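You operate a simulated robot arm through the tools that you are given. There is no shell and no other tool. Be economical: measure what you need, move in short steps, check, and stop when the job is done.

Carry out the task below with a simulated two-armed robot. There is one attempt and no reset: what you move stays moved.

Task
Tip the last powder into the big bowl and put the shaker away.
Fine: hold the shaker while you twist its top to OPEN and, stood on the green mat again, back to SHUT; empty, no spill; it ends in the middle worktop drawer, drawer shut. Set down upright: powder shaker. Where these are worked on the way, their far stop is far enough and under half their travel is too little: middle worktop drawer, shaker top.
Where things are to end (x, y in the base frame): powder shaker within 60 mm of [510, -240].

Only the result counts: the job must be done as asked and must still hold three seconds after the hand-in. Knocking over, shifting, dropping, spilling or breaking anything else fails it.

Robot
Two 6-joint arms with two-finger parallel grippers on one trunk, on a base that drives. Base frame: it is fixed to the floor where the robot stands at the start and does not move with it; the origin is under the middle of the robot, x ahead of it, y to its left, z up. Readings come in mm, rad, newtons and seconds.
The left shoulder is at the start at [70, 166, 1305], the right one opposite. With the tool pointing down near the work surface each hand reaches from about 740 to 860 mm from the robot's upright axis, wherever it stands, measured 20 degrees to its own side. Places, roughly: green mat [500, -200, 900]; middle worktop drawer [600, -200, 500]; shaker top [500, -200, 1000]; work drawer2 [700, -200, 400]. Payload 3.91 kg a hand.
The TCP of each hand is the grasp point between the finger pads, 30 mm short of the fingertips. In the tool frame z runs along the fingers and y along their closing line. The gripper opens to 110 mm. The fingers are 20 mm wide and 10 mm thick; the gripper's body (48 by 112 mm) begins 55 mm behind the TCP.
Orientation is told as [roll, pitch, yaw] about the base's x, y, z axes, in that order, counted from this pose: with the fingers straight down and closing along the base's y, the tool's x points along the base's -x, its y along +y and its z along -z.

Tools
- The arms move only by the tool drive_tool. It takes "left_moves", "right_moves" or both (then of equal length, played together; a hand with none holds still); each is a list of rows, each an object of numbers (a shift or turn left out is 0, a gripper value left out holds the last): "x", "y", "z": the shift along the base's x, y, z in units of 20 mm (1.0 is 20 mm); "ax", "ay", "az": the turn, a rotation vector about the base's x, y, z in units of 4 degrees (1.0 is 4 degrees); "gripper": the closure in counts, from 0 (fully open) to 255 (shut). In form: [{"x": .., "y": .., "z": .., "ax": .., "ay": .., "az": .., "gripper": ..}, ...]. A call has 1 to 10 rows; each row shifts and turns the commanded pose from where the row before left it. A call with a number of a shift or a turn outside -1 to 1 is refused whole. Rows are played at 5 a second. More than 50 mm and 0.15 rad between two rows, or a gripper value outside its range, and nothing of the call is played. A pose out of reach is approached as far as the arm can. The call stops where the force on the tool passes 40 N (or 10 N more than at its start, if that is more) or the arm is blocked; 0.2 s more then pass. Each finger travels about 108 mm/s and halts on what it meets, pressing with about 22 N; the grip force reading is that of the motor and also rises with nothing between the fingers. The clock runs only during rows and for 0.2 s after the last one: add rows that do not move to give the fingers time. It gives the time, the measured TCP pose, the force on the tool (base axes), the opening and the grip force at its end, in the units of the frame above (readings bear some noise), with the torque about the TCP (base axes, N m) and any sound that the robot's microphone picked up.
- Cameras (640 x 400 px; columns grow to the right, rows downward): "scene" is now at [114.7, -9, 1496.9]; the picture's right is [-0.13, -0.99, 0.00], its down [-0.86, 0.11, -0.49] and it looks along [0.49, -0.06, -0.87] (base axes); focal length 214 px, centre (320, 200). "left" rides on the left gripper at [77, -7, -115] in its tool frame; the picture's right is [0.09, 1.00, 0.00], its down [-0.80, 0.07, -0.59] and it looks along [-0.59, 0.05, 0.80] (tool axes); focal length 270 px, centre (320, 200). "right" rides on the right gripper at [77, 7, -114] in its tool frame; the picture's right is [-0.09, 1.00, 0.00], its down [-0.80, -0.07, -0.59] and it looks along [-0.59, -0.05, 0.80] (tool axes); focal length 270 px, centre (320, 200). There is no depth. A picture from a camera that has moved, and an enlarged one, comes with that camera's place and axes in the base frame and with its lens.
- grab_frame(camera): a new picture of that camera. No time passes.
- raise_lower(by): slides the trunk up (or, below 0, down) by that many mm; the arms and the scene camera ride with it, the base frame stays. It gives what a move gives, with no picture.
- base_move(legs): drives the robot by 1 to 6 legs, each [ahead, left, turn to the left] in mm, mm and rad, along the robot's own axes; the way and the turn of a leg run together, so that a leg with both is an arc; at most 1500 mm and 3.142 rad a leg. The arms and the cameras ride along, it lands a little off, and it stops where it bumps. It gives what a move gives.
- pan_tilt(pan, tilt): turns the head with the scene camera to pan (to the left, within 1.501 rad either way) and tilt (down, from -0.506 to 1.204), counted from straight ahead of the robot. It gives what a move gives.
- close_up(camera, box): a new picture of the part [left, top, right, bottom] of that camera's present view, enlarged. No time passes.
- close_job(): hands the job in; it is judged then, once.

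Go step by step. Nothing tells you exact positions but the pictures and the camera data: compare them with the known pose of the tool, close in by small moves and look again before you grip or let go. The budget is 120 turns and 92 pictures, counting those below and the enlarged ones. Unless the task says otherwise, let go and move clear before handing in, and close with one line.

The tools are called by a JSON object that holds its "fn" and its "kwargs". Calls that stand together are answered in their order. drive_tool: Moves the arms, as the interface text tells. Its arguments: {"type":"object","properties":{"left_moves":{"type":"array","items":{"type":"object","properties":{"x":{"type":"number"},"y":{"type":"number"},"z":{"type":"number"},"ax":{"type":"number"},"ay":{"type":"number"},"az":{"type":"number"},"gripper":{"type":"number"}}}},"right_moves":{"type":"array","items":{"type":"object","properties":{"x":{"type":"number"},"y":{"type":"number"},"z":{"type":"number"},"ax":{"type":"number"},"ay":{"type":"number"},"az":{"type":"number"},"gripper":{"type":"number"}}}}},"required":[]} The other tools are called the same way: raise_lower (by) slides the trunk up or down; base_move (legs) drives the base; pan_tilt (pan, tilt) turns the head that bears the scene camera; grab_frame (camera) takes a picture; close_up (camera, box) takes an enlarged picture of a part of a camera's view; close_job () hands the job in.

At the start:

```text
clock: 0.0
left_tcp_pos: [83.1, 310.5, 465.5]
left_orientation: [0.077, -0.1, -0.034]
left_wrist_force: [0.2, -0.2, 0.5]
left_moment: [0.0, -0.03, 0.0]
left_finger_gap: 110.1
left_gripper_force: 0.0
right_tcp_pos: [429.5, -385.2, 1306.1]
right_orientation: [0.001, 0.0, 0.0]
right_wrist_force: [-0.5, -0.1, -0.7]
right_moment: [-0.01, 0.02, 0.0]
right_finger_gap: 110.0
right_gripper_force: 0.1
trunk travel left (down, up): [-800.0, 140.0]
robot x, y, heading: [-0.6, 1.2, -0.003]
head pan, tilt: [-0.131, 1.058]
```

scene: 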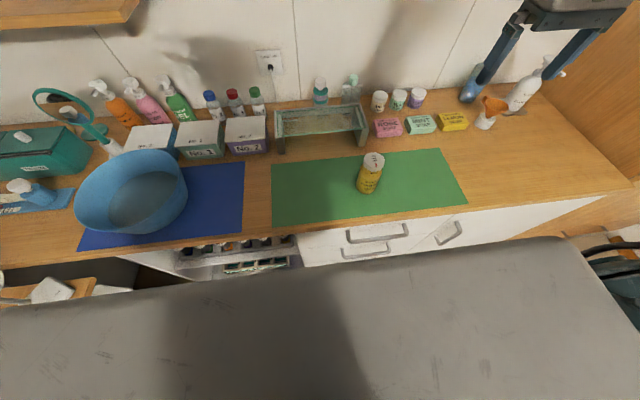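
right: 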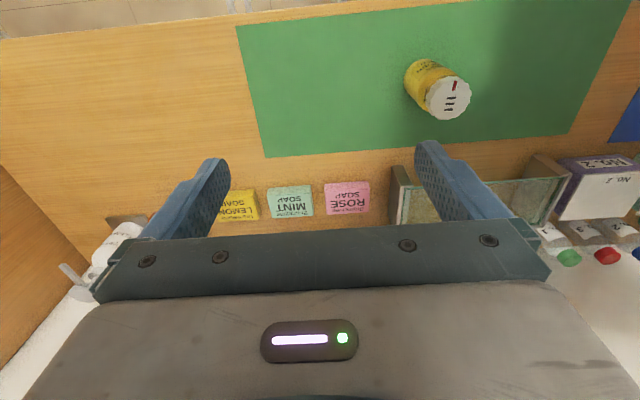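
left: 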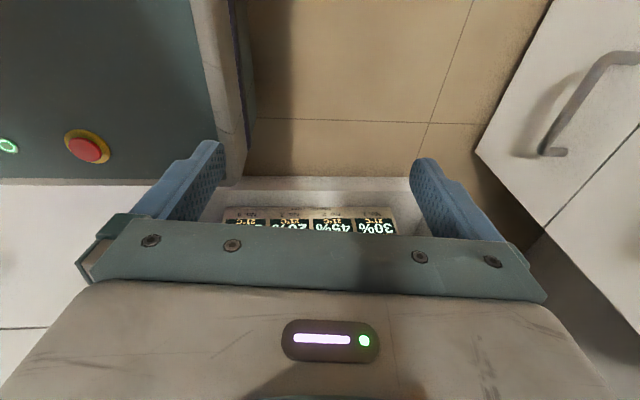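

The shaker stands on the green mat near [490, -213], and the blue bowl is on the blue mat to the left. I'll look closer at the drawers, the shaker and the bowl.

{"fn": "close_up", "kwargs": {"camera": "scene", "box": [160, 140, 480, 300]}}

{"fn": "close_up", "kwargs": {"camera": "right", "box": [380, 40, 500, 130]}}

{"fn": "close_up", "kwargs": {"camera": "scene", "box": [0, 60, 280, 310]}}

```text
2.00 times, centred on (320, 220) of scene
camera zoom: at [114.7, -9.0, 1496.9], right [-0.13, -0.99, 0.0], down [-0.86, 0.11, -0.49], along [0.49, -0.06, -0.87], focal length 429 px, centre (320, 160)
```

zoom: 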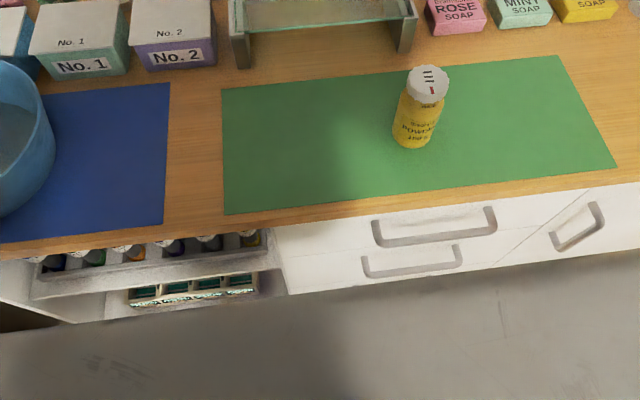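

```text
4.44 times, centred on (440, 85) of right
camera zoom: at [351.5, -378.9, 1421.5], right [0.09, 1.0, 0.0], down [0.8, -0.07, 0.59], along [0.59, -0.05, -0.8], focal length 1201 px, centre (-213, 711)
```

zoom: 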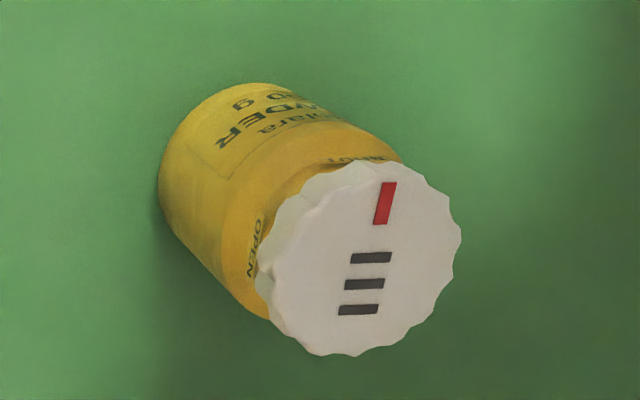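

```text
1.60 times, centred on (140, 185) of scene
camera zoom: at [114.7, -9.0, 1496.9], right [-0.13, -0.99, 0.0], down [-0.86, 0.11, -0.49], along [0.49, -0.06, -0.87], focal length 343 px, centre (608, 224)
```

zoom: 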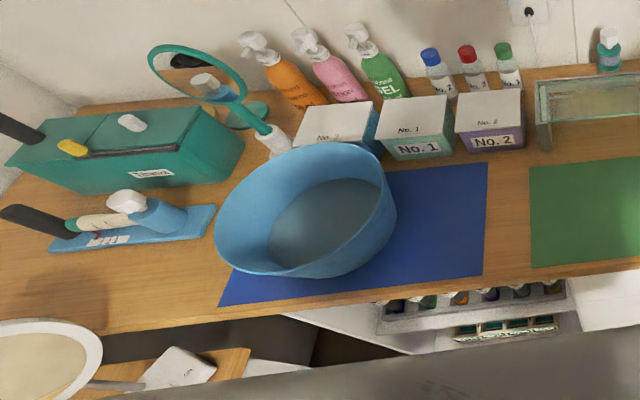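

The cap's pointer is at SHUT, facing the robot, with OPEN to the -y side. Before driving back to see the drawer fronts I'll check around the left hand and the floor.

{"fn": "pan_tilt", "kwargs": {"pan": 0.9, "tilt": 1.1}}

{"fn": "grab_frame", "kwargs": {"camera": "scene"}}

{"fn": "pan_tilt", "kwargs": {"pan": -0.4, "tilt": 0.6}}

{"fn": "grab_frame", "kwargs": {"camera": "scene"}}

```text
clock: 1.3
left_tcp_pos: [81.4, 311.2, 463.5]
left_orientation: [0.077, -0.099, -0.03]
left_wrist_force: [-0.7, 0.1, 0.4]
left_moment: [-0.01, 0.02, 0.01]
left_finger_gap: 109.9
left_gripper_force: 0.0
right_tcp_pos: [430.8, -384.4, 1305.5]
right_orientation: [0.0, 0.001, 0.001]
right_wrist_force: [-0.7, 0.3, 0.1]
right_moment: [-0.02, 0.04, 0.01]
right_finger_gap: 110.0
right_gripper_force: 0.1
trunk travel left (down, up): [-800.0, 140.0]
robot x, y, heading: [-1.2, 1.1, -0.0]
head pan, tilt: [0.901, 1.1]
```

```text
85 pictures are left
camera scene: at [88.6, 49.1, 1494.3], right [0.78, -0.62, 0.0], down [-0.55, -0.7, -0.45], along [0.28, 0.36, -0.89], focal length 214 px, centre (320, 200)
```

scene: 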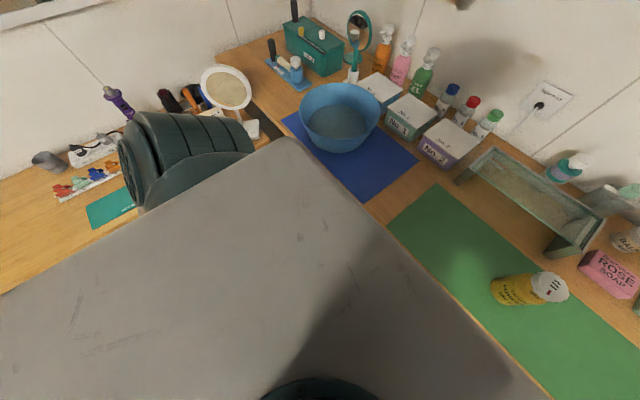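

```text
clock: 2.8
left_tcp_pos: [81.5, 310.5, 463.7]
left_orientation: [0.077, -0.1, -0.032]
left_wrist_force: [-0.5, -0.2, -0.2]
left_moment: [0.0, 0.02, 0.0]
left_finger_gap: 110.1
left_gripper_force: 0.1
right_tcp_pos: [429.5, -384.9, 1305.5]
right_orientation: [0.0, 0.002, 0.002]
right_wrist_force: [0.4, -0.3, 0.6]
right_moment: [-0.01, 0.02, -0.01]
right_finger_gap: 110.0
right_gripper_force: 0.1
trunk travel left (down, up): [-800.0, 140.0]
robot x, y, heading: [-1.4, 1.4, 0.002]
head pan, tilt: [-0.4, 0.6]
```

```text
84 pictures are left
camera scene: at [130.7, -34.7, 1532.9], right [-0.39, -0.92, 0.0], down [-0.52, 0.22, -0.82], along [0.76, -0.32, -0.57], focal length 214 px, centre (320, 200)
```

scene: 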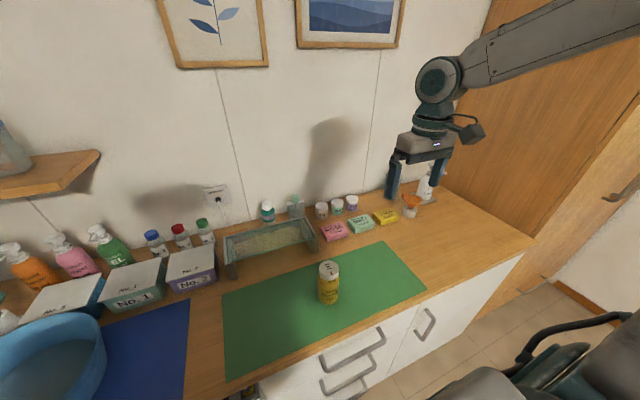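

It's an L-shaped counter, with a chair at the right rear. I'll drive straight back a bit and look at the drawer fronts.

{"fn": "base_move", "kwargs": {"legs": [[-300, 0, 0]]}}

{"fn": "pan_tilt", "kwargs": {"pan": -0.2, "tilt": 0.9}}

{"fn": "grab_frame", "kwargs": {"camera": "scene"}}

{"fn": "grab_frame", "kwargs": {"camera": "left"}}

```text
clock: 4.8
left_tcp_pos: [-217.5, 311.4, 463.0]
left_orientation: [0.079, -0.097, -0.029]
left_wrist_force: [-1.4, -0.1, -0.1]
left_moment: [-0.01, -0.02, 0.0]
left_finger_gap: 110.2
left_gripper_force: 0.0
right_tcp_pos: [132.9, -384.7, 1304.1]
right_orientation: [0.0, 0.002, 0.002]
right_wrist_force: [0.8, 0.4, -0.2]
right_moment: [0.01, -0.02, -0.02]
right_finger_gap: 110.1
right_gripper_force: 0.1
trunk travel left (down, up): [-800.0, 140.0]
robot x, y, heading: [-300.8, 3.2, 0.003]
head pan, tilt: [-0.4, 0.6]
```

```text
clock: 5.6
left_tcp_pos: [-217.1, 310.3, 464.1]
left_orientation: [0.077, -0.099, -0.029]
left_wrist_force: [0.6, 0.1, 0.6]
left_moment: [0.0, 0.0, -0.02]
left_finger_gap: 110.2
left_gripper_force: 0.0
right_tcp_pos: [130.2, -385.2, 1305.3]
right_orientation: [-0.001, 0.0, 0.002]
right_wrist_force: [-0.2, -0.4, -0.6]
right_moment: [0.0, -0.01, 0.03]
right_finger_gap: 110.0
right_gripper_force: 0.0
trunk travel left (down, up): [-800.0, 140.0]
robot x, y, heading: [-298.5, -2.9, -0.001]
head pan, tilt: [-0.201, 0.901]
```

```text
83 pictures are left
camera scene: at [-177.3, -15.4, 1508.2], right [-0.2, -0.98, 0.0], down [-0.77, 0.16, -0.62], along [0.61, -0.12, -0.78], focal length 214 px, centre (320, 200)
```

scene: 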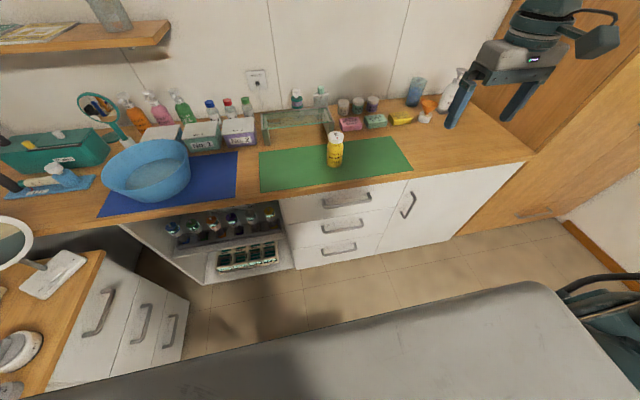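

```text
82 pictures are left
camera left: at [-306.9, 298.0, 569.8], right [-0.07, 1.0, 0.07], down [0.74, 0.0, 0.68], along [0.67, 0.09, -0.73], focal length 270 px, centre (320, 200)
```

left: 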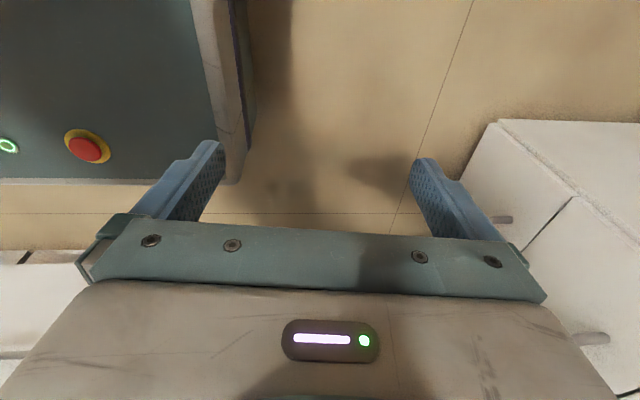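

Three drawers are stacked under the green mat, and the middle one's handle is at about z 600. I'll drive right so the shaker is straight ahead of the robot, then bring the left arm up.

{"fn": "base_move", "kwargs": {"legs": [[0, -205, 0]]}}

{"fn": "drive_tool", "kwargs": {"left_moves": [{"x": 1, "z": 0.5}, {"x": 1, "z": 0.5}, {"x": 1, "z": 0.5}, {"x": 1, "z": 0.5}, {"x": 1, "z": 0.5}, {"x": 1, "z": 0.5}, {"x": 1, "z": 0.7}, {"x": 1, "z": 0.7}, {"x": 1, "z": 0.7}, {"x": 1, "z": 0.7}], "right_moves": [{"x": 1, "z": -0.5, "ay": -1}, {"x": 1, "z": -0.5, "ay": -1}, {"x": 1, "z": -0.5, "ay": -1}, {"x": 1, "z": -0.5, "ay": -1}, {"x": 0.5, "z": -0.5, "ay": -1}, {"x": 0.5, "z": -0.5, "ay": -1}, {"z": -0.5, "ay": -1}, {"z": -0.5, "ay": -1}, {"z": -0.5, "ay": -1}, {"z": -0.5, "ay": -1}]}}

```text
clock: 7.2
left_tcp_pos: [-216.9, 104.5, 463.5]
left_orientation: [0.075, -0.1, -0.031]
left_wrist_force: [0.0, -0.8, -0.4]
left_moment: [0.02, 0.01, 0.01]
left_finger_gap: 110.2
left_gripper_force: 0.0
right_tcp_pos: [130.2, -588.0, 1305.7]
right_orientation: [-0.003, 0.001, 0.0]
right_wrist_force: [-0.3, -0.2, 0.3]
right_moment: [-0.03, 0.01, 0.01]
right_finger_gap: 110.0
right_gripper_force: 0.0
trunk travel left (down, up): [-800.0, 140.0]
robot x, y, heading: [-298.2, -208.5, 0.003]
head pan, tilt: [-0.201, 0.901]
```

```text
clock: 9.4
left_tcp_pos: [-16.7, 104.2, 580.7]
left_orientation: [0.078, -0.098, -0.029]
left_wrist_force: [0.3, -0.7, 0.9]
left_moment: [0.04, -0.01, -0.01]
left_finger_gap: 110.2
left_gripper_force: 0.0
right_tcp_pos: [231.5, -593.3, 1204.9]
right_orientation: [0.002, -0.697, 0.001]
right_wrist_force: [-0.2, 0.6, -0.3]
right_moment: [0.02, -0.03, -0.02]
right_finger_gap: 109.9
right_gripper_force: 0.0
trunk travel left (down, up): [-800.0, 140.0]
robot x, y, heading: [-302.2, -204.6, -0.001]
head pan, tilt: [-0.201, 0.901]
```

Both arms move as planned. I'll continue, with the left going up and the right pitching to about 60° and moving in line with the shaker.

{"fn": "drive_tool", "kwargs": {"left_moves": [{"x": 0.5, "z": 1}, {"x": 0.5, "z": 1}, {"x": 0.5, "z": 1}, {"x": 0.5, "z": 1}, {"x": 0.5, "z": 1}, {"x": 0.5, "z": 1}, {"x": 0.5, "z": 1}, {"x": 0.5, "z": 1}, {"x": 0.5, "z": 1}, {"x": 0.5, "z": 1}], "right_moves": [{"y": 1, "z": -0.5, "ay": -1}, {"y": 1, "z": -0.5, "ay": -1}, {"y": 1, "z": -0.5, "ay": -1}, {"y": 1, "z": -0.5, "ay": -1}, {"y": 1, "z": -0.5, "ay": -1}, {"y": 1, "z": -0.5}, {"y": 1}, {"y": 1}, {"y": 1}, {"y": 1}]}}

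{"fn": "drive_tool", "kwargs": {"left_moves": [{"x": 0.2, "z": 1, "ax": -0.5, "ay": 0.6}, {"x": 0.2, "z": 1, "ax": -0.5, "ay": 0.6}, {"x": 0.2, "z": 1, "ay": 0.3}, {"x": 0.2, "z": 1}, {"x": 0.2, "z": 1}, {"x": 0.2, "z": 1}, {"x": 0.5, "z": 1}, {"x": 0.5, "z": 1}, {"x": 0.5, "z": 1}, {"x": 0.5, "z": 1}], "right_moves": [{"y": 1}, {"y": 1}, {"y": 1}, {"y": 1}, {"y": 1}, {"y": 1}, {"y": 1}, {"y": 1}, {"y": 0.6}, {"y": 0}]}}

{"fn": "grab_frame", "kwargs": {"camera": "right"}}

```text
clock: 11.6
left_tcp_pos: [82.2, 104.7, 780.6]
left_orientation: [0.076, -0.096, -0.029]
left_wrist_force: [0.3, -0.5, 0.4]
left_moment: [0.02, 0.0, 0.0]
left_finger_gap: 109.9
left_gripper_force: 0.0
right_tcp_pos: [201.7, -519.2, 1150.5]
right_orientation: [-0.002, -1.048, 0.003]
right_wrist_force: [0.5, 0.0, 0.7]
right_moment: [-0.02, 0.03, 0.04]
right_finger_gap: 109.9
right_gripper_force: 0.1
right hand out of reach, approached as far as the arm can: row 4, 5, 6, 7, 8, 9, 10
trunk travel left (down, up): [-800.0, 140.0]
robot x, y, heading: [-298.6, -208.7, -0.001]
head pan, tilt: [-0.201, 0.901]
```

```text
clock: 13.8
left_tcp_pos: [122.6, 170.5, 907.1]
left_orientation: [0.002, -0.001, -0.025]
left_wrist_force: [-0.6, -0.2, -0.1]
left_moment: [-0.01, 0.0, 0.01]
left_finger_gap: 109.8
left_gripper_force: 0.1
left hand out of reach, approached as far as the arm can: row 5, 6, 7, 8, 9, 10
right_tcp_pos: [202.0, -517.2, 1149.8]
right_orientation: [-0.004, -1.047, 0.002]
right_wrist_force: [0.3, -0.3, 0.2]
right_moment: [0.01, -0.01, 0.01]
right_finger_gap: 109.8
right_gripper_force: 0.0
right hand out of reach, approached as far as the arm can: row 1, 2, 3, 4, 5, 6, 7, 8, 9
trunk travel left (down, up): [-800.0, 140.0]
robot x, y, heading: [-300.5, -208.2, 0.003]
head pan, tilt: [-0.201, 0.901]
```

```text
81 pictures are left
camera right: at [63.0, -512.1, 1143.0], right [0.04, 1.0, 0.07], down [-0.11, -0.07, 0.99], along [0.99, -0.05, 0.11], focal length 270 px, centre (320, 200)
```

right: 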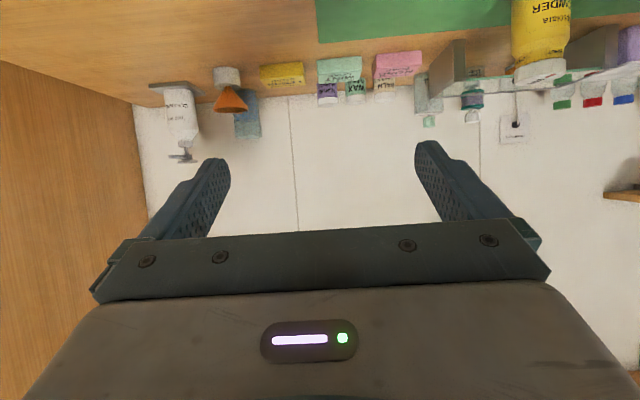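

Both hands hit their inner reach limit because they're too close to the robot, so I'll move them forward and see where the commanded poses stand.

{"fn": "drive_tool", "kwargs": {"left_moves": [{"x": 1}, {"x": 1}, {"x": 1}, {"x": 0.5, "z": 1}, {"x": 0.5, "z": 1}, {"x": 0.5, "z": 1}, {"x": 0.5, "z": 1}, {"x": 0.5, "z": 1}], "right_moves": [{"x": 1}, {"x": 1}, {"x": 1}, {"x": 1}, {"x": 1}, {"x": 1}, {"x": 1}, {"x": 1}]}}

```text
clock: 15.6
left_tcp_pos: [217.5, 231.9, 929.8]
left_orientation: [0.001, -0.002, -0.027]
left_wrist_force: [0.0, -0.3, -1.0]
left_moment: [-0.01, -0.01, 0.0]
left_finger_gap: 109.8
left_gripper_force: 0.0
left hand out of reach, approached as far as the arm can: row 1, 2, 3, 4, 5, 6, 7, 8
right_tcp_pos: [329.7, -580.3, 1156.4]
right_orientation: [-0.001, -1.046, 0.005]
right_wrist_force: [-0.3, 0.1, 0.2]
right_moment: [0.01, 0.01, -0.07]
right_finger_gap: 110.0
right_gripper_force: 0.0
right hand out of reach, approached as far as the arm can: row 1, 2, 3, 4, 5, 6, 7, 8
trunk travel left (down, up): [-800.0, 140.0]
robot x, y, heading: [-301.7, -207.5, 0.001]
head pan, tilt: [-0.201, 0.901]
```

The commanded targets probably keep accumulating. I'll push forward further to check reach at the right distance.

{"fn": "drive_tool", "kwargs": {"left_moves": [{"x": 1}, {"x": 1}, {"x": 1}, {"x": 1}, {"x": 1}, {"x": 1}], "right_moves": [{"x": 1}, {"x": 1}, {"x": 1}, {"x": 0}, {"x": 0}, {"x": 0}]}}

{"fn": "grab_frame", "kwargs": {"camera": "scene"}}

```text
clock: 17.0
left_tcp_pos: [337.6, 230.9, 930.7]
left_orientation: [0.004, 0.006, -0.024]
left_wrist_force: [-0.2, 0.4, 0.5]
left_moment: [0.0, -0.01, 0.02]
left_finger_gap: 109.8
left_gripper_force: 0.1
right_tcp_pos: [370.6, -608.1, 1158.9]
right_orientation: [-0.002, -1.044, 0.004]
right_wrist_force: [0.7, -0.4, -0.7]
right_moment: [0.0, 0.01, -0.02]
right_finger_gap: 110.1
right_gripper_force: 0.0
right hand out of reach, approached as far as the arm can: row 1, 2, 3
trunk travel left (down, up): [-800.0, 140.0]
robot x, y, heading: [-297.5, -208.5, -0.001]
head pan, tilt: [-0.201, 0.901]
```

```text
80 pictures are left
camera scene: at [-174.8, -222.7, 1508.0], right [-0.2, -0.98, 0.0], down [-0.77, 0.16, -0.62], along [0.61, -0.12, -0.78], focal length 214 px, centre (320, 200)
```

scene: 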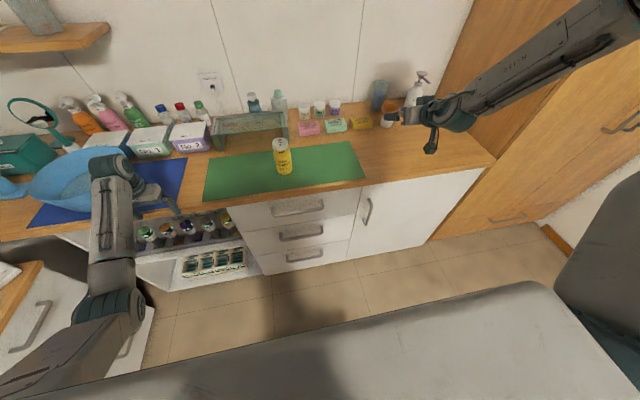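

The commanded pose re-syncs after each call. The right hand seems limited in azimuth for this tool yaw, so I'll test moving inward after yawing the tool outward. The left hand is beside the bowl, so I'll raise it meanwhile.

{"fn": "drive_tool", "kwargs": {"left_moves": [{"z": 1}, {"z": 1}, {"z": 1}, {"z": 1}, {"z": 1}, {"z": 1}, {"z": 1}, {"z": 1}, {"z": 1}, {"z": 1}], "right_moves": [{"az": -1}, {"az": -1}, {"az": -1}, {"az": -1}, {"az": -1}, {"y": 1}, {"y": 1}, {"y": 1}, {"y": 1}, {"y": 1}]}}

```text
clock: 19.2
left_tcp_pos: [411.1, 273.2, 1046.0]
left_orientation: [0.004, 0.004, -0.025]
left_wrist_force: [0.4, 0.3, 0.1]
left_moment: [-0.01, 0.03, 0.01]
left_finger_gap: 110.0
left_gripper_force: 0.0
left hand out of reach, approached as far as the arm can: row 2, 3, 4, 5, 6, 7, 8, 9, 10
right_tcp_pos: [296.4, -622.4, 1167.5]
right_orientation: [-0.002, -1.046, -0.346]
right_wrist_force: [-0.9, 0.0, 0.0]
right_moment: [0.0, 0.0, -0.02]
right_finger_gap: 110.0
right_gripper_force: 0.1
right hand out of reach, approached as far as the arm can: row 1, 2, 3, 4, 5, 6, 7, 8, 9, 10
trunk travel left (down, up): [-800.0, 140.0]
robot x, y, heading: [-299.4, -204.4, 0.002]
head pan, tilt: [-0.201, 0.901]
```

I'm close to the bowl with the left hand, whose centre is near [465, 445]. I'll move it inward, and return the right hand to tool-down at its nominal reach to understand the limits.

{"fn": "drive_tool", "kwargs": {"left_moves": [{"y": -1}, {"y": -1}, {"y": -1}, {"y": -1}, {"y": -1}, {"y": -1, "x": 0.3}, {"y": -1, "x": 0.3}, {"y": -1, "x": 0.3}, {"y": -1, "x": 0.3}, {"y": -1, "x": 0.3}], "right_moves": [{"az": 1, "x": 1}, {"az": 1, "x": 1}, {"az": 1, "x": 1}, {"az": 1, "x": 1}, {"az": 1, "x": 1}, {"ay": 1, "x": 1}, {"ay": 1, "x": 0.8}, {"ay": 1}, {"ay": 1}, {"ay": 1}]}}

{"fn": "drive_tool", "kwargs": {"right_moves": [{"ay": 1, "y": 0.5}, {"ay": 1, "y": 0.5}, {"ay": 1, "y": 0.5}, {"ay": 1, "y": 0.5}, {"ay": 1, "y": 1}, {"ay": 1, "y": 1}, {"ay": 1, "y": 1}, {"ay": 1, "y": 1}, {"ay": 1, "y": 1}, {"ay": 1, "y": 1}]}}

```text
clock: 21.4
left_tcp_pos: [464.2, 80.2, 1029.6]
left_orientation: [0.005, 0.004, -0.026]
left_wrist_force: [0.1, -0.3, 0.7]
left_moment: [-0.01, -0.01, 0.03]
left_finger_gap: 109.8
left_gripper_force: 0.0
left hand out of reach, approached as far as the arm can: row 1, 2, 3, 4, 5
right_tcp_pos: [403.6, -664.1, 1166.9]
right_orientation: [-0.027, -0.797, 0.004]
right_wrist_force: [-0.5, -0.2, -0.3]
right_moment: [-0.03, -0.01, 0.02]
right_finger_gap: 109.9
right_gripper_force: 0.0
right hand out of reach, approached as far as the arm can: row 5, 6, 7, 8, 9, 10
trunk travel left (down, up): [-800.0, 140.0]
robot x, y, heading: [-299.8, -207.4, -0.002]
head pan, tilt: [-0.201, 0.901]
```

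```text
clock: 23.6
left_tcp_pos: [463.1, 79.6, 1030.7]
left_orientation: [0.005, 0.002, -0.025]
left_wrist_force: [-0.1, 0.0, 0.0]
left_moment: [-0.06, -0.01, 0.03]
left_finger_gap: 110.3
left_gripper_force: 0.1
right_tcp_pos: [300.3, -653.4, 1162.8]
right_orientation: [-0.067, -0.276, 0.001]
right_wrist_force: [0.6, -0.1, 0.5]
right_moment: [0.02, -0.02, -0.02]
right_finger_gap: 109.8
right_gripper_force: 0.0
right hand out of reach, approached as far as the arm can: row 1, 2, 3, 4, 5, 6, 7, 8, 9, 10
trunk travel left (down, up): [-800.0, 140.0]
robot x, y, heading: [-300.3, -207.5, 0.003]
head pan, tilt: [-0.201, 0.901]
```

The left arm reaches inward fine, but the right is stuck on some limit. I'll look at its configuration.

{"fn": "pan_tilt", "kwargs": {"pan": -0.9, "tilt": 0.3}}

{"fn": "grab_frame", "kwargs": {"camera": "scene"}}

```text
clock: 24.7
left_tcp_pos: [463.4, 80.7, 1030.9]
left_orientation: [0.005, 0.004, -0.026]
left_wrist_force: [0.3, -0.3, 0.8]
left_moment: [-0.02, -0.01, 0.0]
left_finger_gap: 110.0
left_gripper_force: 0.0
right_tcp_pos: [302.0, -654.8, 1164.0]
right_orientation: [-0.069, -0.279, 0.003]
right_wrist_force: [0.3, -0.9, 0.4]
right_moment: [0.01, -0.04, -0.01]
right_finger_gap: 110.0
right_gripper_force: 0.1
trunk travel left (down, up): [-800.0, 140.0]
robot x, y, heading: [-296.1, -205.2, -0.004]
head pan, tilt: [-0.901, 0.3]
```

```text
79 pictures are left
camera scene: at [-191.5, -280.2, 1560.3], right [-0.78, -0.62, 0.0], down [-0.18, 0.23, -0.95], along [0.59, -0.75, -0.3], focal length 214 px, centre (320, 200)
```

scene: 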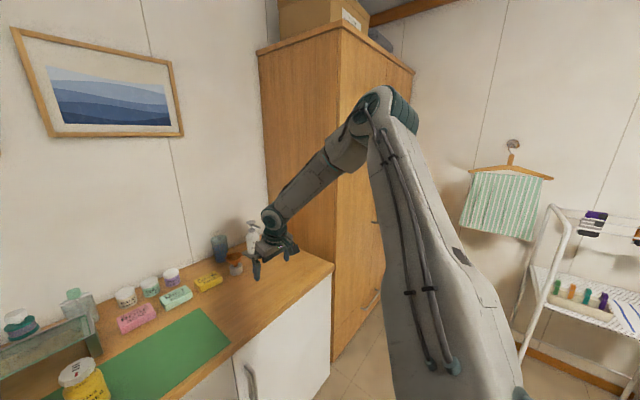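

The right arm is elbow-up. I'll level its tool and raise it back to the starting height, then try extending from there.

{"fn": "drive_tool", "kwargs": {"right_moves": [{"z": 1, "ay": 1}, {"z": 1, "ay": 1}, {"z": 1, "ay": 1}, {"z": 1, "ay": 1, "ax": 1}, {"z": 1}, {"z": 1}, {"z": 1}]}}

{"fn": "drive_tool", "kwargs": {"right_moves": [{"x": 1, "y": 0.5}, {"x": 1, "y": 0.5}, {"x": 1, "y": 0.5}, {"x": 1, "y": 0.5}, {"x": 1, "y": 0.5}, {"x": 1, "y": 0.5}]}}

```text
clock: 26.3
left_tcp_pos: [463.2, 80.1, 1030.9]
left_orientation: [0.004, 0.003, -0.025]
left_wrist_force: [-0.8, 0.2, -0.2]
left_moment: [0.0, -0.03, -0.03]
left_finger_gap: 110.2
left_gripper_force: 0.0
right_tcp_pos: [268.9, -688.9, 1296.9]
right_orientation: [0.001, 0.005, 0.001]
right_wrist_force: [0.3, 0.9, 0.0]
right_moment: [0.03, 0.01, 0.02]
right_finger_gap: 109.9
right_gripper_force: 0.2
right hand out of reach, approached as far as the arm can: row 1, 2, 3, 5, 6, 7
trunk travel left (down, up): [-800.0, 140.0]
robot x, y, heading: [-301.4, -206.0, 0.006]
head pan, tilt: [-0.901, 0.3]
```

```text
clock: 27.7
left_tcp_pos: [465.0, 80.2, 1029.6]
left_orientation: [0.005, 0.004, -0.025]
left_wrist_force: [0.0, 0.0, 0.1]
left_moment: [0.02, 0.0, 0.0]
left_finger_gap: 110.0
left_gripper_force: 0.1
right_tcp_pos: [284.9, -702.9, 1281.4]
right_orientation: [-0.001, 0.003, -0.001]
right_wrist_force: [0.0, 0.3, -0.5]
right_moment: [0.04, 0.0, 0.01]
right_finger_gap: 109.9
right_gripper_force: 0.2
right hand out of reach, approached as far as the arm can: row 1, 2, 3, 4, 5, 6
trunk travel left (down, up): [-800.0, 140.0]
robot x, y, heading: [-300.4, -207.5, -0.0]
head pan, tilt: [-0.901, 0.3]
```

The right arm seems stuck near an azimuth limit while high. I'll try descending to work-surface height further out and then moving inward, where the nominal reach is stated.

{"fn": "drive_tool", "kwargs": {"right_moves": [{"z": -1}, {"z": -1}, {"z": -1}, {"z": -1}, {"z": -1}, {"z": -1}, {"z": -1}, {"z": -1}, {"z": -1}, {"z": -1}]}}

{"fn": "drive_tool", "kwargs": {"right_moves": [{"x": 1, "z": -0.5}, {"x": 1, "z": -0.5}, {"x": 1}, {"x": 1}, {"x": 1}, {"x": 1}, {"y": 1}, {"y": 1}, {"y": 1}]}}

```text
clock: 29.9
left_tcp_pos: [465.0, 80.3, 1030.1]
left_orientation: [0.006, 0.006, -0.026]
left_wrist_force: [-0.5, 0.1, 0.6]
left_moment: [-0.02, -0.01, 0.02]
left_finger_gap: 109.9
left_gripper_force: 0.1
right_tcp_pos: [286.8, -702.0, 1080.0]
right_orientation: [-0.001, 0.004, 0.0]
right_wrist_force: [0.8, 0.0, -0.1]
right_moment: [0.0, 0.0, -0.02]
right_finger_gap: 109.9
right_gripper_force: 0.0
trunk travel left (down, up): [-800.0, 140.0]
robot x, y, heading: [-298.8, -207.7, 0.005]
head pan, tilt: [-0.901, 0.3]
```

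```text
clock: 31.9
left_tcp_pos: [463.6, 80.5, 1030.7]
left_orientation: [0.005, 0.002, -0.025]
left_wrist_force: [0.3, 0.6, -0.2]
left_moment: [0.03, -0.01, -0.05]
left_finger_gap: 110.2
left_gripper_force: 0.1
right_tcp_pos: [317.8, -710.9, 1068.6]
right_orientation: [-0.001, 0.004, 0.0]
right_wrist_force: [0.7, 0.7, 0.1]
right_moment: [0.01, 0.01, 0.02]
right_finger_gap: 110.0
right_gripper_force: 0.1
right hand out of reach, approached as far as the arm can: row 2, 3, 4, 5, 6, 7, 8, 9
trunk travel left (down, up): [-800.0, 140.0]
robot x, y, heading: [-296.3, -204.0, 0.005]
head pan, tilt: [-0.901, 0.3]
```

The right wrist is held at about 30° outboard of its shoulder at every height and radius. Next I'll test how far inward the left hand reaches, raised so it stays clear of the shaker.

{"fn": "drive_tool", "kwargs": {"left_moves": [{"x": 1, "z": 1}, {"x": 1, "z": 1}, {"x": 0.5, "z": 1}, {"y": -1}, {"y": -1}, {"y": -1}, {"y": -1}, {"y": -1}, {"y": -1}, {"y": -1}]}}

{"fn": "drive_tool", "kwargs": {"left_moves": [{"y": -1}, {"y": -1}, {"y": -1}, {"y": -1}, {"y": -1}, {"y": -1}, {"y": -1}, {"y": -1}]}}

```text
clock: 34.1
left_tcp_pos: [513.7, -60.7, 1089.7]
left_orientation: [0.007, 0.004, -0.028]
left_wrist_force: [-0.3, -0.1, -0.5]
left_moment: [0.01, 0.01, 0.02]
left_finger_gap: 109.8
left_gripper_force: 0.0
right_tcp_pos: [318.7, -711.4, 1068.1]
right_orientation: [0.003, 0.003, 0.0]
right_wrist_force: [0.3, -0.4, -0.2]
right_moment: [0.01, -0.03, 0.0]
right_finger_gap: 110.3
right_gripper_force: 0.0
trunk travel left (down, up): [-800.0, 140.0]
robot x, y, heading: [-299.9, -209.2, 0.005]
head pan, tilt: [-0.901, 0.3]
```

```text
clock: 35.9
left_tcp_pos: [498.0, -214.5, 1089.2]
left_orientation: [0.006, 0.005, -0.024]
left_wrist_force: [-0.1, -0.8, -1.0]
left_moment: [-0.01, -0.03, 0.0]
left_finger_gap: 110.0
left_gripper_force: 0.0
left hand out of reach, approached as far as the arm can: row 7
right_tcp_pos: [318.4, -712.1, 1068.3]
right_orientation: [0.002, 0.001, -0.001]
right_wrist_force: [-0.7, -0.4, 0.2]
right_moment: [0.0, -0.01, -0.02]
right_finger_gap: 109.9
right_gripper_force: 0.1
trunk travel left (down, up): [-800.0, 140.0]
robot x, y, heading: [-298.1, -206.9, -0.002]
head pan, tilt: [-0.901, 0.3]
```

The left hand reaches the point above the shaker, so only the right is limited inward. I'll turn the robot about 40° left so the right hand works tool-down straight ahead and the left holds the body from the side. Trunk goes up first for clearance.

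{"fn": "raise_lower", "kwargs": {"by": 138}}

{"fn": "base_move", "kwargs": {"legs": [[0, 0, 0.7]]}}

{"fn": "pan_tilt", "kwargs": {"pan": -0.5, "tilt": 0.8}}

{"fn": "grab_frame", "kwargs": {"camera": "scene"}}

```text
clock: 37.6
left_tcp_pos: [500.2, -212.6, 1226.6]
left_orientation: [0.005, 0.005, -0.026]
left_wrist_force: [-0.1, -0.3, -0.5]
left_moment: [-0.01, 0.01, -0.01]
left_finger_gap: 110.1
left_gripper_force: 0.0
right_tcp_pos: [319.7, -711.2, 1207.1]
right_orientation: [0.0, 0.003, 0.0]
right_wrist_force: [0.5, -0.1, 0.1]
right_moment: [-0.01, 0.0, 0.01]
right_finger_gap: 110.0
right_gripper_force: 0.1
trunk travel left (down, up): [-938.0, 2.0]
robot x, y, heading: [-298.2, -208.3, 0.003]
head pan, tilt: [-0.901, 0.3]
```

```text
clock: 39.8
left_tcp_pos: [315.7, 302.4, 1227.2]
left_orientation: [0.005, 0.004, 0.674]
left_wrist_force: [0.1, 0.0, -0.1]
left_moment: [0.01, -0.03, -0.05]
left_finger_gap: 110.0
left_gripper_force: 0.1
right_tcp_pos: [499.7, -195.9, 1206.6]
right_orientation: [0.003, 0.005, 0.702]
right_wrist_force: [0.3, -0.3, 0.9]
right_moment: [-0.01, 0.0, 0.0]
right_finger_gap: 110.3
right_gripper_force: 0.0
trunk travel left (down, up): [-938.0, 2.0]
robot x, y, heading: [-298.2, -207.2, 0.707]
head pan, tilt: [-0.901, 0.3]
```

```text
clock: 40.8
left_tcp_pos: [315.0, 304.3, 1227.1]
left_orientation: [0.002, 0.003, 0.676]
left_wrist_force: [-0.1, 0.3, 0.0]
left_moment: [-0.05, -0.02, 0.02]
left_finger_gap: 110.0
left_gripper_force: 0.0
right_tcp_pos: [499.6, -191.8, 1206.7]
right_orientation: [0.001, 0.004, 0.7]
right_wrist_force: [0.1, 0.1, 1.1]
right_moment: [0.0, -0.01, -0.01]
right_finger_gap: 110.0
right_gripper_force: 0.1
trunk travel left (down, up): [-938.0, 2.0]
robot x, y, heading: [-301.1, -207.8, 0.704]
head pan, tilt: [-0.499, 0.799]
```

```text
78 pictures are left
camera scene: at [-182.7, -158.1, 1654.1], right [0.2, -0.98, 0.0], down [-0.7, -0.14, -0.7], along [0.68, 0.14, -0.72], focal length 214 px, centre (320, 200)
```

scene: 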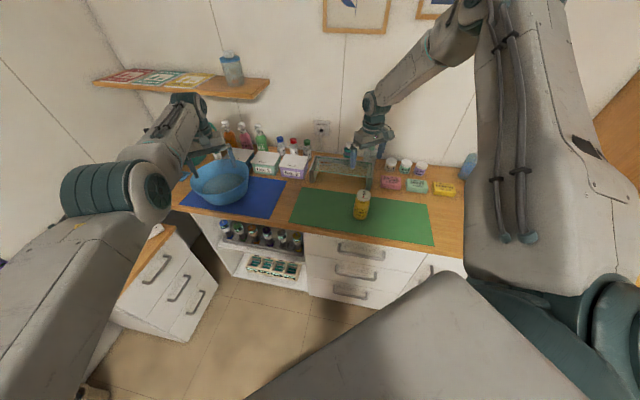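

The right hand is now directly above the shaker. I'll shift the base forward about 120 mm so the left can also reach, tilt the left tool towards horizontal, and pull the right back over the shaker.

{"fn": "base_move", "kwargs": {"legs": [[91, -78, 0]]}}

{"fn": "drive_tool", "kwargs": {"left_moves": [{"ax": 0.626, "ay": -0.78}, {"ax": 0.626, "ay": -0.78}, {"ax": 0.626, "ay": -0.78}, {"ax": 0.626, "ay": -0.78}, {"ax": 0.626, "ay": -0.78}, {"ax": 0.626, "ay": -0.78}, {"ax": 0.626, "ay": -0.78}, {"ax": 0.626, "ay": -0.78}, {"ax": 0.626, "ay": -0.78}, {"ax": 0.626, "ay": -0.78}], "right_moves": [{"x": -1}, {"x": -1}, {"x": -1}, {"x": -1}, {"x": -1}, {"x": -1}, {"x": -0.5}, {}, {}, {}]}}

{"fn": "drive_tool", "kwargs": {"left_moves": [{"ax": 0.626, "ay": -0.78, "y": -1}, {"ax": 0.626, "ay": -0.78, "y": -1}, {"ax": 0.626, "ay": -0.78, "y": -1}, {"ax": 0.626, "ay": -0.78, "y": -1}, {"ax": 0.626, "ay": -0.78, "y": -1}, {"az": -1, "y": -1}, {"az": -1, "y": -1}, {"az": -1, "y": -1}, {"az": -1, "y": -1}, {"az": -1, "y": -1}]}}

```text
clock: 42.0
left_tcp_pos: [426.0, 302.8, 1231.1]
left_orientation: [0.0, -0.002, 0.679]
left_wrist_force: [-1.0, 0.4, 0.9]
left_moment: [0.0, -0.06, 0.0]
left_finger_gap: 110.4
left_gripper_force: 0.2
right_tcp_pos: [609.5, -193.2, 1210.6]
right_orientation: [-0.004, -0.003, 0.703]
right_wrist_force: [-0.3, -0.2, 0.2]
right_moment: [0.02, -0.04, -0.03]
right_finger_gap: 110.2
right_gripper_force: 0.2
trunk travel left (down, up): [-938.0, 2.0]
robot x, y, heading: [-182.0, -210.8, 0.704]
head pan, tilt: [-0.499, 0.799]
```

```text
clock: 44.2
left_tcp_pos: [539.1, 342.2, 1219.0]
left_orientation: [0.004, -0.694, 0.676]
left_wrist_force: [-0.3, -0.5, -1.1]
left_moment: [0.0, 0.0, 0.04]
left_finger_gap: 110.1
left_gripper_force: 0.0
left hand out of reach, approached as far as the arm can: row 1, 2, 3, 4, 5, 6, 7, 8, 9, 10
right_tcp_pos: [487.0, -193.8, 1208.0]
right_orientation: [0.0, 0.002, 0.701]
right_wrist_force: [-0.4, 0.9, -1.3]
right_moment: [-0.02, -0.01, -0.01]
right_finger_gap: 110.1
right_gripper_force: 0.1
trunk travel left (down, up): [-938.0, 2.0]
robot x, y, heading: [-182.2, -206.7, 0.701]
head pan, tilt: [-0.499, 0.799]
```

```text
clock: 46.4
left_tcp_pos: [604.4, 290.3, 1231.7]
left_orientation: [0.002, -1.044, 0.328]
left_wrist_force: [-0.5, 0.1, -0.5]
left_moment: [0.0, -0.03, 0.03]
left_finger_gap: 110.0
left_gripper_force: 0.1
left hand out of reach, approached as far as the arm can: row 1, 2, 3, 4, 5, 6, 7, 8, 9, 10
right_tcp_pos: [486.7, -193.3, 1207.0]
right_orientation: [-0.001, 0.003, 0.701]
right_wrist_force: [-0.1, 0.5, -0.4]
right_moment: [-0.02, 0.03, 0.03]
right_finger_gap: 110.1
right_gripper_force: 0.0
trunk travel left (down, up): [-938.0, 2.0]
robot x, y, heading: [-181.3, -208.0, 0.702]
head pan, tilt: [-0.499, 0.799]
```

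Right is well placed above the shaker. The left got pushed outward while tilting, so I'll test moving it inward with this orientation.

{"fn": "drive_tool", "kwargs": {"left_moves": [{"y": -1}, {"y": -1}, {"y": -1}, {"y": -1}, {"y": -1}, {"y": -1}, {"y": -1}, {"y": -1}, {"y": -1}, {"y": -1}]}}

{"fn": "drive_tool", "kwargs": {"left_moves": [{"z": -1}, {"z": -1}, {"z": -1}, {"z": -1}, {"x": -1}, {"x": -1}, {"x": -1}, {"x": -1}, {"x": -1}, {"x": -1}]}}

```text
clock: 48.6
left_tcp_pos: [602.5, 291.8, 1231.4]
left_orientation: [0.003, -1.043, 0.33]
left_wrist_force: [0.0, 0.2, -0.1]
left_moment: [0.02, 0.02, 0.0]
left_finger_gap: 109.7
left_gripper_force: 0.1
left hand out of reach, approached as far as the arm can: row 1, 2, 3, 4, 5, 6, 7, 8, 9, 10
right_tcp_pos: [486.8, -194.0, 1207.6]
right_orientation: [0.001, 0.004, 0.701]
right_wrist_force: [-0.4, -0.6, -0.8]
right_moment: [-0.01, -0.03, -0.01]
right_finger_gap: 109.9
right_gripper_force: 0.1
trunk travel left (down, up): [-938.0, 2.0]
robot x, y, heading: [-181.3, -207.5, 0.701]
head pan, tilt: [-0.499, 0.799]
```

```text
clock: 50.8
left_tcp_pos: [566.7, 323.2, 1125.5]
left_orientation: [0.002, -1.044, 0.329]
left_wrist_force: [0.6, -0.4, 0.0]
left_moment: [0.04, -0.03, 0.03]
left_finger_gap: 110.2
left_gripper_force: 0.1
left hand out of reach, approached as far as the arm can: row 1, 2, 3, 4, 5, 6, 7, 8, 9, 10
right_tcp_pos: [486.3, -194.2, 1207.3]
right_orientation: [0.0, 0.001, 0.702]
right_wrist_force: [-1.2, 0.2, 0.7]
right_moment: [0.01, 0.03, 0.03]
right_finger_gap: 110.2
right_gripper_force: 0.0
trunk travel left (down, up): [-938.0, 2.0]
robot x, y, heading: [-180.2, -206.0, 0.703]
head pan, tilt: [-0.499, 0.799]
```

The solver's behaviour is unclear, so I'll run a clean test: rotate the right hand purely about its own shoulder axis, inward by 8°, with the tool turning along.

{"fn": "drive_tool", "kwargs": {"right_moves": [{"x": -0.16, "y": 0.885, "az": 0.5}, {"x": -0.19, "y": 0.88, "az": 0.5}, {"x": -0.22, "y": 0.87, "az": 0.5}, {"x": -0.25, "y": 0.86, "az": 0.5}]}}

{"fn": "pan_tilt", "kwargs": {"pan": -1.3, "tilt": 0.7}}

{"fn": "grab_frame", "kwargs": {"camera": "scene"}}

{"fn": "pan_tilt", "kwargs": {"pan": 1.0, "tilt": 0.7}}

{"fn": "grab_frame", "kwargs": {"camera": "scene"}}

```text
clock: 51.8
left_tcp_pos: [569.0, 322.9, 1125.6]
left_orientation: [0.001, -1.043, 0.329]
left_wrist_force: [-0.5, -0.1, 0.0]
left_moment: [-0.01, 0.01, 0.0]
left_finger_gap: 109.9
left_gripper_force: 0.0
right_tcp_pos: [473.4, -186.6, 1211.8]
right_orientation: [0.003, 0.002, 0.84]
right_wrist_force: [0.2, 0.7, -0.6]
right_moment: [0.02, 0.0, 0.02]
right_finger_gap: 109.9
right_gripper_force: 0.1
right hand out of reach, approached as far as the arm can: row 1, 2, 3, 4
trunk travel left (down, up): [-938.0, 2.0]
robot x, y, heading: [-178.2, -207.2, 0.708]
head pan, tilt: [-0.499, 0.799]
```

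```text
clock: 52.9
left_tcp_pos: [567.4, 322.2, 1125.6]
left_orientation: [0.003, -1.044, 0.329]
left_wrist_force: [-0.3, 0.1, 0.9]
left_moment: [-0.03, 0.0, 0.0]
left_finger_gap: 110.0
left_gripper_force: 0.1
right_tcp_pos: [474.2, -184.9, 1212.1]
right_orientation: [0.003, 0.001, 0.841]
right_wrist_force: [1.0, 0.4, 0.4]
right_moment: [0.0, 0.02, 0.0]
right_finger_gap: 110.3
right_gripper_force: 0.1
trunk travel left (down, up): [-938.0, 2.0]
robot x, y, heading: [-178.0, -209.1, 0.704]
head pan, tilt: [-1.3, 0.7]
```

```text
77 pictures are left
camera scene: at [-73.1, -223.5, 1662.2], right [-0.56, -0.83, 0.0], down [-0.53, 0.36, -0.76], along [0.63, -0.43, -0.64], focal length 214 px, centre (320, 200)
```

scene: 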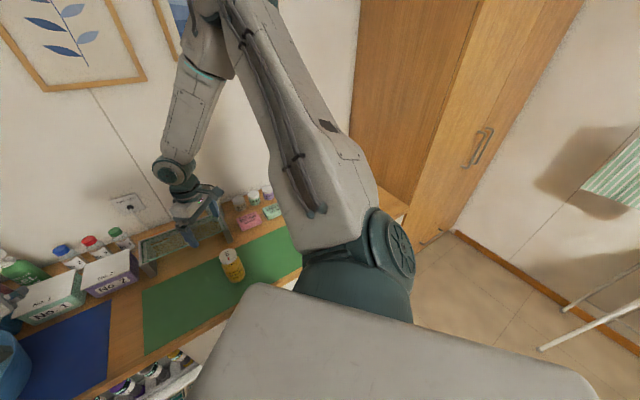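

```text
clock: 55.0
left_tcp_pos: [566.4, 322.5, 1124.6]
left_orientation: [0.002, -1.044, 0.33]
left_wrist_force: [0.8, -0.7, -0.1]
left_moment: [-0.03, -0.01, -0.02]
left_finger_gap: 110.3
left_gripper_force: 0.1
right_tcp_pos: [473.5, -187.2, 1211.0]
right_orientation: [0.002, 0.001, 0.841]
right_wrist_force: [0.2, 0.9, 0.1]
right_moment: [0.02, 0.01, -0.03]
right_finger_gap: 109.9
right_gripper_force: 0.1
trunk travel left (down, up): [-938.0, 2.0]
robot x, y, heading: [-179.9, -207.0, 0.703]
head pan, tilt: [1.0, 0.7]
```

```text
76 pictures are left
camera scene: at [-154.6, -91.5, 1662.2], right [0.99, 0.13, 0.0], down [0.08, -0.64, -0.76], along [-0.1, 0.76, -0.64], focal length 214 px, centre (320, 200)
```

scene: 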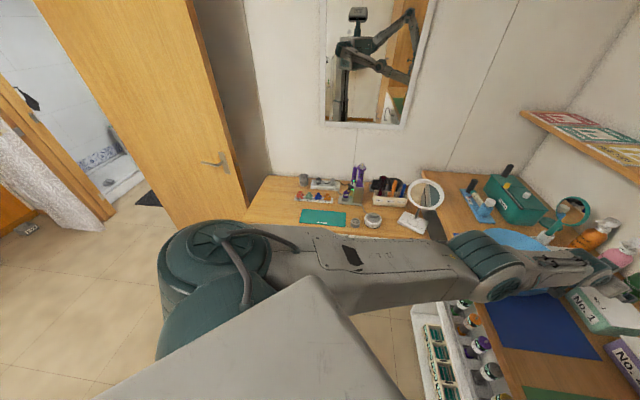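

The right J1 appears truly limited. I'll run the same pure-shoulder-rotation test on the left arm inward.

{"fn": "drive_tool", "kwargs": {"left_moves": [{"x": 0.31, "y": -0.7, "az": -0.25}, {"x": 0.3, "y": -0.7, "az": -0.25}, {"x": 0.29, "y": -0.7, "az": -0.25}, {"x": 0.28, "y": -0.71, "az": -0.25}], "right_moves": [{"x": 0.16, "y": -0.885, "az": -0.5}, {"x": 0.16, "y": -0.885, "az": -0.5}, {"x": 0.16, "y": -0.885, "az": -0.5}, {"x": 0.16, "y": -0.885, "az": -0.5}]}}

```text
clock: 56.0
left_tcp_pos: [586.6, 265.5, 1127.4]
left_orientation: [0.007, -1.044, 0.255]
left_wrist_force: [-0.6, 0.8, -0.9]
left_moment: [0.05, -0.02, -0.01]
left_finger_gap: 110.2
left_gripper_force: 0.0
left hand out of reach, approached as far as the arm can: row 3
right_tcp_pos: [487.4, -259.5, 1210.9]
right_orientation: [0.003, 0.001, 0.702]
right_wrist_force: [-0.2, 0.4, -1.0]
right_moment: [0.01, 0.0, 0.01]
right_finger_gap: 110.0
right_gripper_force: 0.1
trunk travel left (down, up): [-938.0, 2.0]
robot x, y, heading: [-182.5, -207.8, 0.698]
head pan, tilt: [1.0, 0.7]
```

The left shoulder can rotate freely inward; only its radial range is tight. A pose exists where the right sits tool-down at its azimuth limit and the left swings in from about -15° at 865 mm radius. I'll drive the base back accordingly and swing the left arm in.

{"fn": "base_move", "kwargs": {"legs": [[-115, 70, 0]]}}

{"fn": "drive_tool", "kwargs": {"left_moves": [{"x": 0.31, "y": -0.86, "az": -0.3}, {"x": 0.29, "y": -0.86, "az": -0.3}, {"x": 0.27, "y": -0.87, "az": -0.3}, {"x": 0.25, "y": -0.87, "az": -0.3}, {"x": 0.23, "y": -0.88, "az": -0.3}, {"x": 0.21, "y": -0.88, "az": -0.3}, {"x": 0.19, "y": -0.89, "az": -0.3}, {"x": 0.17, "y": -0.89, "az": -0.3}, {"x": 0.15, "y": -0.9, "az": -0.3}, {"x": 0.13, "y": -0.9, "az": -0.3}], "right_moves": [{"az": -1}, {"az": -1}, {"az": -1}, {"az": -1}, {"az": -1}, {"az": -1}, {"az": -1}, {"az": -1}, {"az": -1}, {"az": -1}]}}

```text
clock: 57.4
left_tcp_pos: [456.2, 246.3, 1124.7]
left_orientation: [0.003, -1.041, 0.259]
left_wrist_force: [-0.3, -0.3, -0.1]
left_moment: [-0.02, -0.02, 0.01]
left_finger_gap: 109.9
left_gripper_force: 0.0
right_tcp_pos: [358.6, -277.3, 1207.3]
right_orientation: [0.001, 0.006, 0.701]
right_wrist_force: [0.6, -0.2, -0.2]
right_moment: [0.0, 0.02, -0.01]
right_finger_gap: 110.0
right_gripper_force: 0.1
trunk travel left (down, up): [-938.0, 2.0]
robot x, y, heading: [-316.4, -227.1, 0.703]
head pan, tilt: [1.0, 0.7]
```

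```text
clock: 59.6
left_tcp_pos: [460.9, 209.4, 1130.9]
left_orientation: [0.0, -1.045, 0.048]
left_wrist_force: [0.3, 0.5, -0.6]
left_moment: [0.03, 0.0, -0.01]
left_finger_gap: 109.8
left_gripper_force: 0.1
left hand out of reach, approached as far as the arm can: row 1, 2, 3, 4, 5, 6, 7, 8, 9, 10
right_tcp_pos: [353.8, -276.8, 1210.8]
right_orientation: [0.0, 0.002, 0.002]
right_wrist_force: [0.5, -0.4, -1.0]
right_moment: [0.01, 0.03, -0.01]
right_finger_gap: 110.0
right_gripper_force: 0.0
trunk travel left (down, up): [-938.0, 2.0]
robot x, y, heading: [-312.7, -228.2, 0.702]
head pan, tilt: [1.0, 0.7]
```

Both shoulders hit limits in their present configurations. The wall mirror shows the robot, so I'll use it to understand the arm posture.

{"fn": "close_up", "kwargs": {"camera": "scene", "box": [300, 0, 460, 130]}}

{"fn": "grab_frame", "kwargs": {"camera": "scene"}}

```text
3.08 times, centred on (380, 65) of scene
camera zoom: at [-287.9, -112.3, 1662.3], right [0.99, 0.13, 0.0], down [0.09, -0.64, -0.76], along [-0.1, 0.76, -0.64], focal length 660 px, centre (135, 615)
```

zoom: 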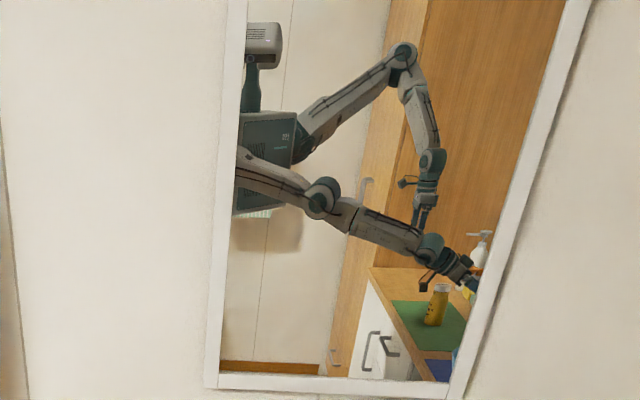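

```text
74 pictures are left
camera scene: at [-287.9, -112.3, 1662.3], right [0.99, 0.13, 0.0], down [0.09, -0.64, -0.76], along [-0.1, 0.76, -0.64], focal length 214 px, centre (320, 200)
```

scene: 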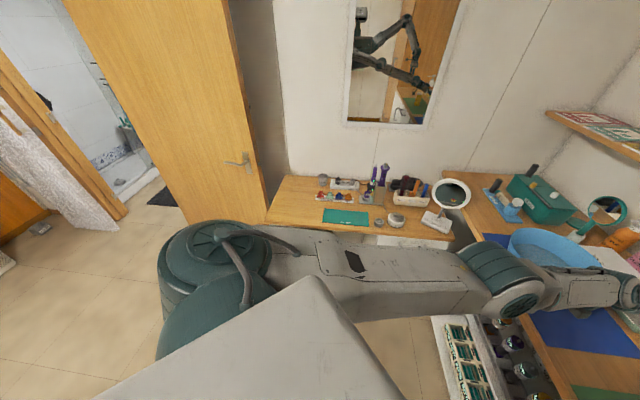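

The mirror shows the left arm nearly straight, so it was stuck at its full-extension singularity, while the right is elbow-up. I'll shift the base right for bowl clearance, bring the left tool back towards down with its wrist fixed, and test extending the right outward.

{"fn": "base_move", "kwargs": {"legs": [[-60, -75, 0]]}}

{"fn": "drive_tool", "kwargs": {"left_moves": [{"x": -0.46, "z": -0.72, "ay": 1}, {"x": -0.5, "z": -0.69, "ay": 1}, {"x": -0.55, "z": -0.65, "ay": 1}, {"x": -0.6, "z": -0.62, "ay": 1}, {"x": -0.64, "z": -0.57, "ay": 1}, {"x": -0.67, "z": -0.53, "ay": 1}, {"x": -0.71, "z": -0.48, "ay": 1}, {"x": -0.74, "z": -0.43, "ay": 1}, {"x": -0.77, "z": -0.37, "ay": 1}, {"x": -0.8, "z": -0.32, "ay": 1}], "right_moves": [{"x": 1}, {"x": 1}, {"x": 1}, {"x": 1}, {"x": 1}, {"x": 1}, {"x": 1}, {"x": 1}, {"x": 1}, {"x": 1}]}}

```text
clock: 60.7
left_tcp_pos: [462.4, 123.6, 1127.5]
left_orientation: [-0.016, -1.045, 0.064]
left_wrist_force: [0.1, -0.2, -0.4]
left_moment: [-0.03, -0.03, -0.06]
left_finger_gap: 110.0
left_gripper_force: 0.1
right_tcp_pos: [357.8, -363.0, 1211.5]
right_orientation: [-0.007, 0.001, 0.004]
right_wrist_force: [-0.8, 0.4, -0.2]
right_moment: [-0.06, 0.01, 0.01]
right_finger_gap: 110.1
right_gripper_force: 0.0
trunk travel left (down, up): [-938.0, 2.0]
robot x, y, heading: [-315.8, -323.7, 0.704]
head pan, tilt: [1.0, 0.7]
```

```text
clock: 62.9
left_tcp_pos: [351.4, 120.9, 1017.3]
left_orientation: [0.034, -0.345, 0.028]
left_wrist_force: [0.2, -0.3, -0.3]
left_moment: [0.01, 0.0, 0.01]
left_finger_gap: 110.1
left_gripper_force: 0.0
left hand out of reach, approached as far as the arm can: row 3, 5, 7, 9
right_tcp_pos: [558.3, -372.5, 1210.1]
right_orientation: [-0.001, 0.003, 0.003]
right_wrist_force: [0.2, 0.0, -0.7]
right_moment: [0.02, 0.03, -0.01]
right_finger_gap: 110.0
right_gripper_force: 0.1
trunk travel left (down, up): [-938.0, 2.0]
robot x, y, heading: [-310.7, -321.9, 0.701]
head pan, tilt: [1.0, 0.7]
```

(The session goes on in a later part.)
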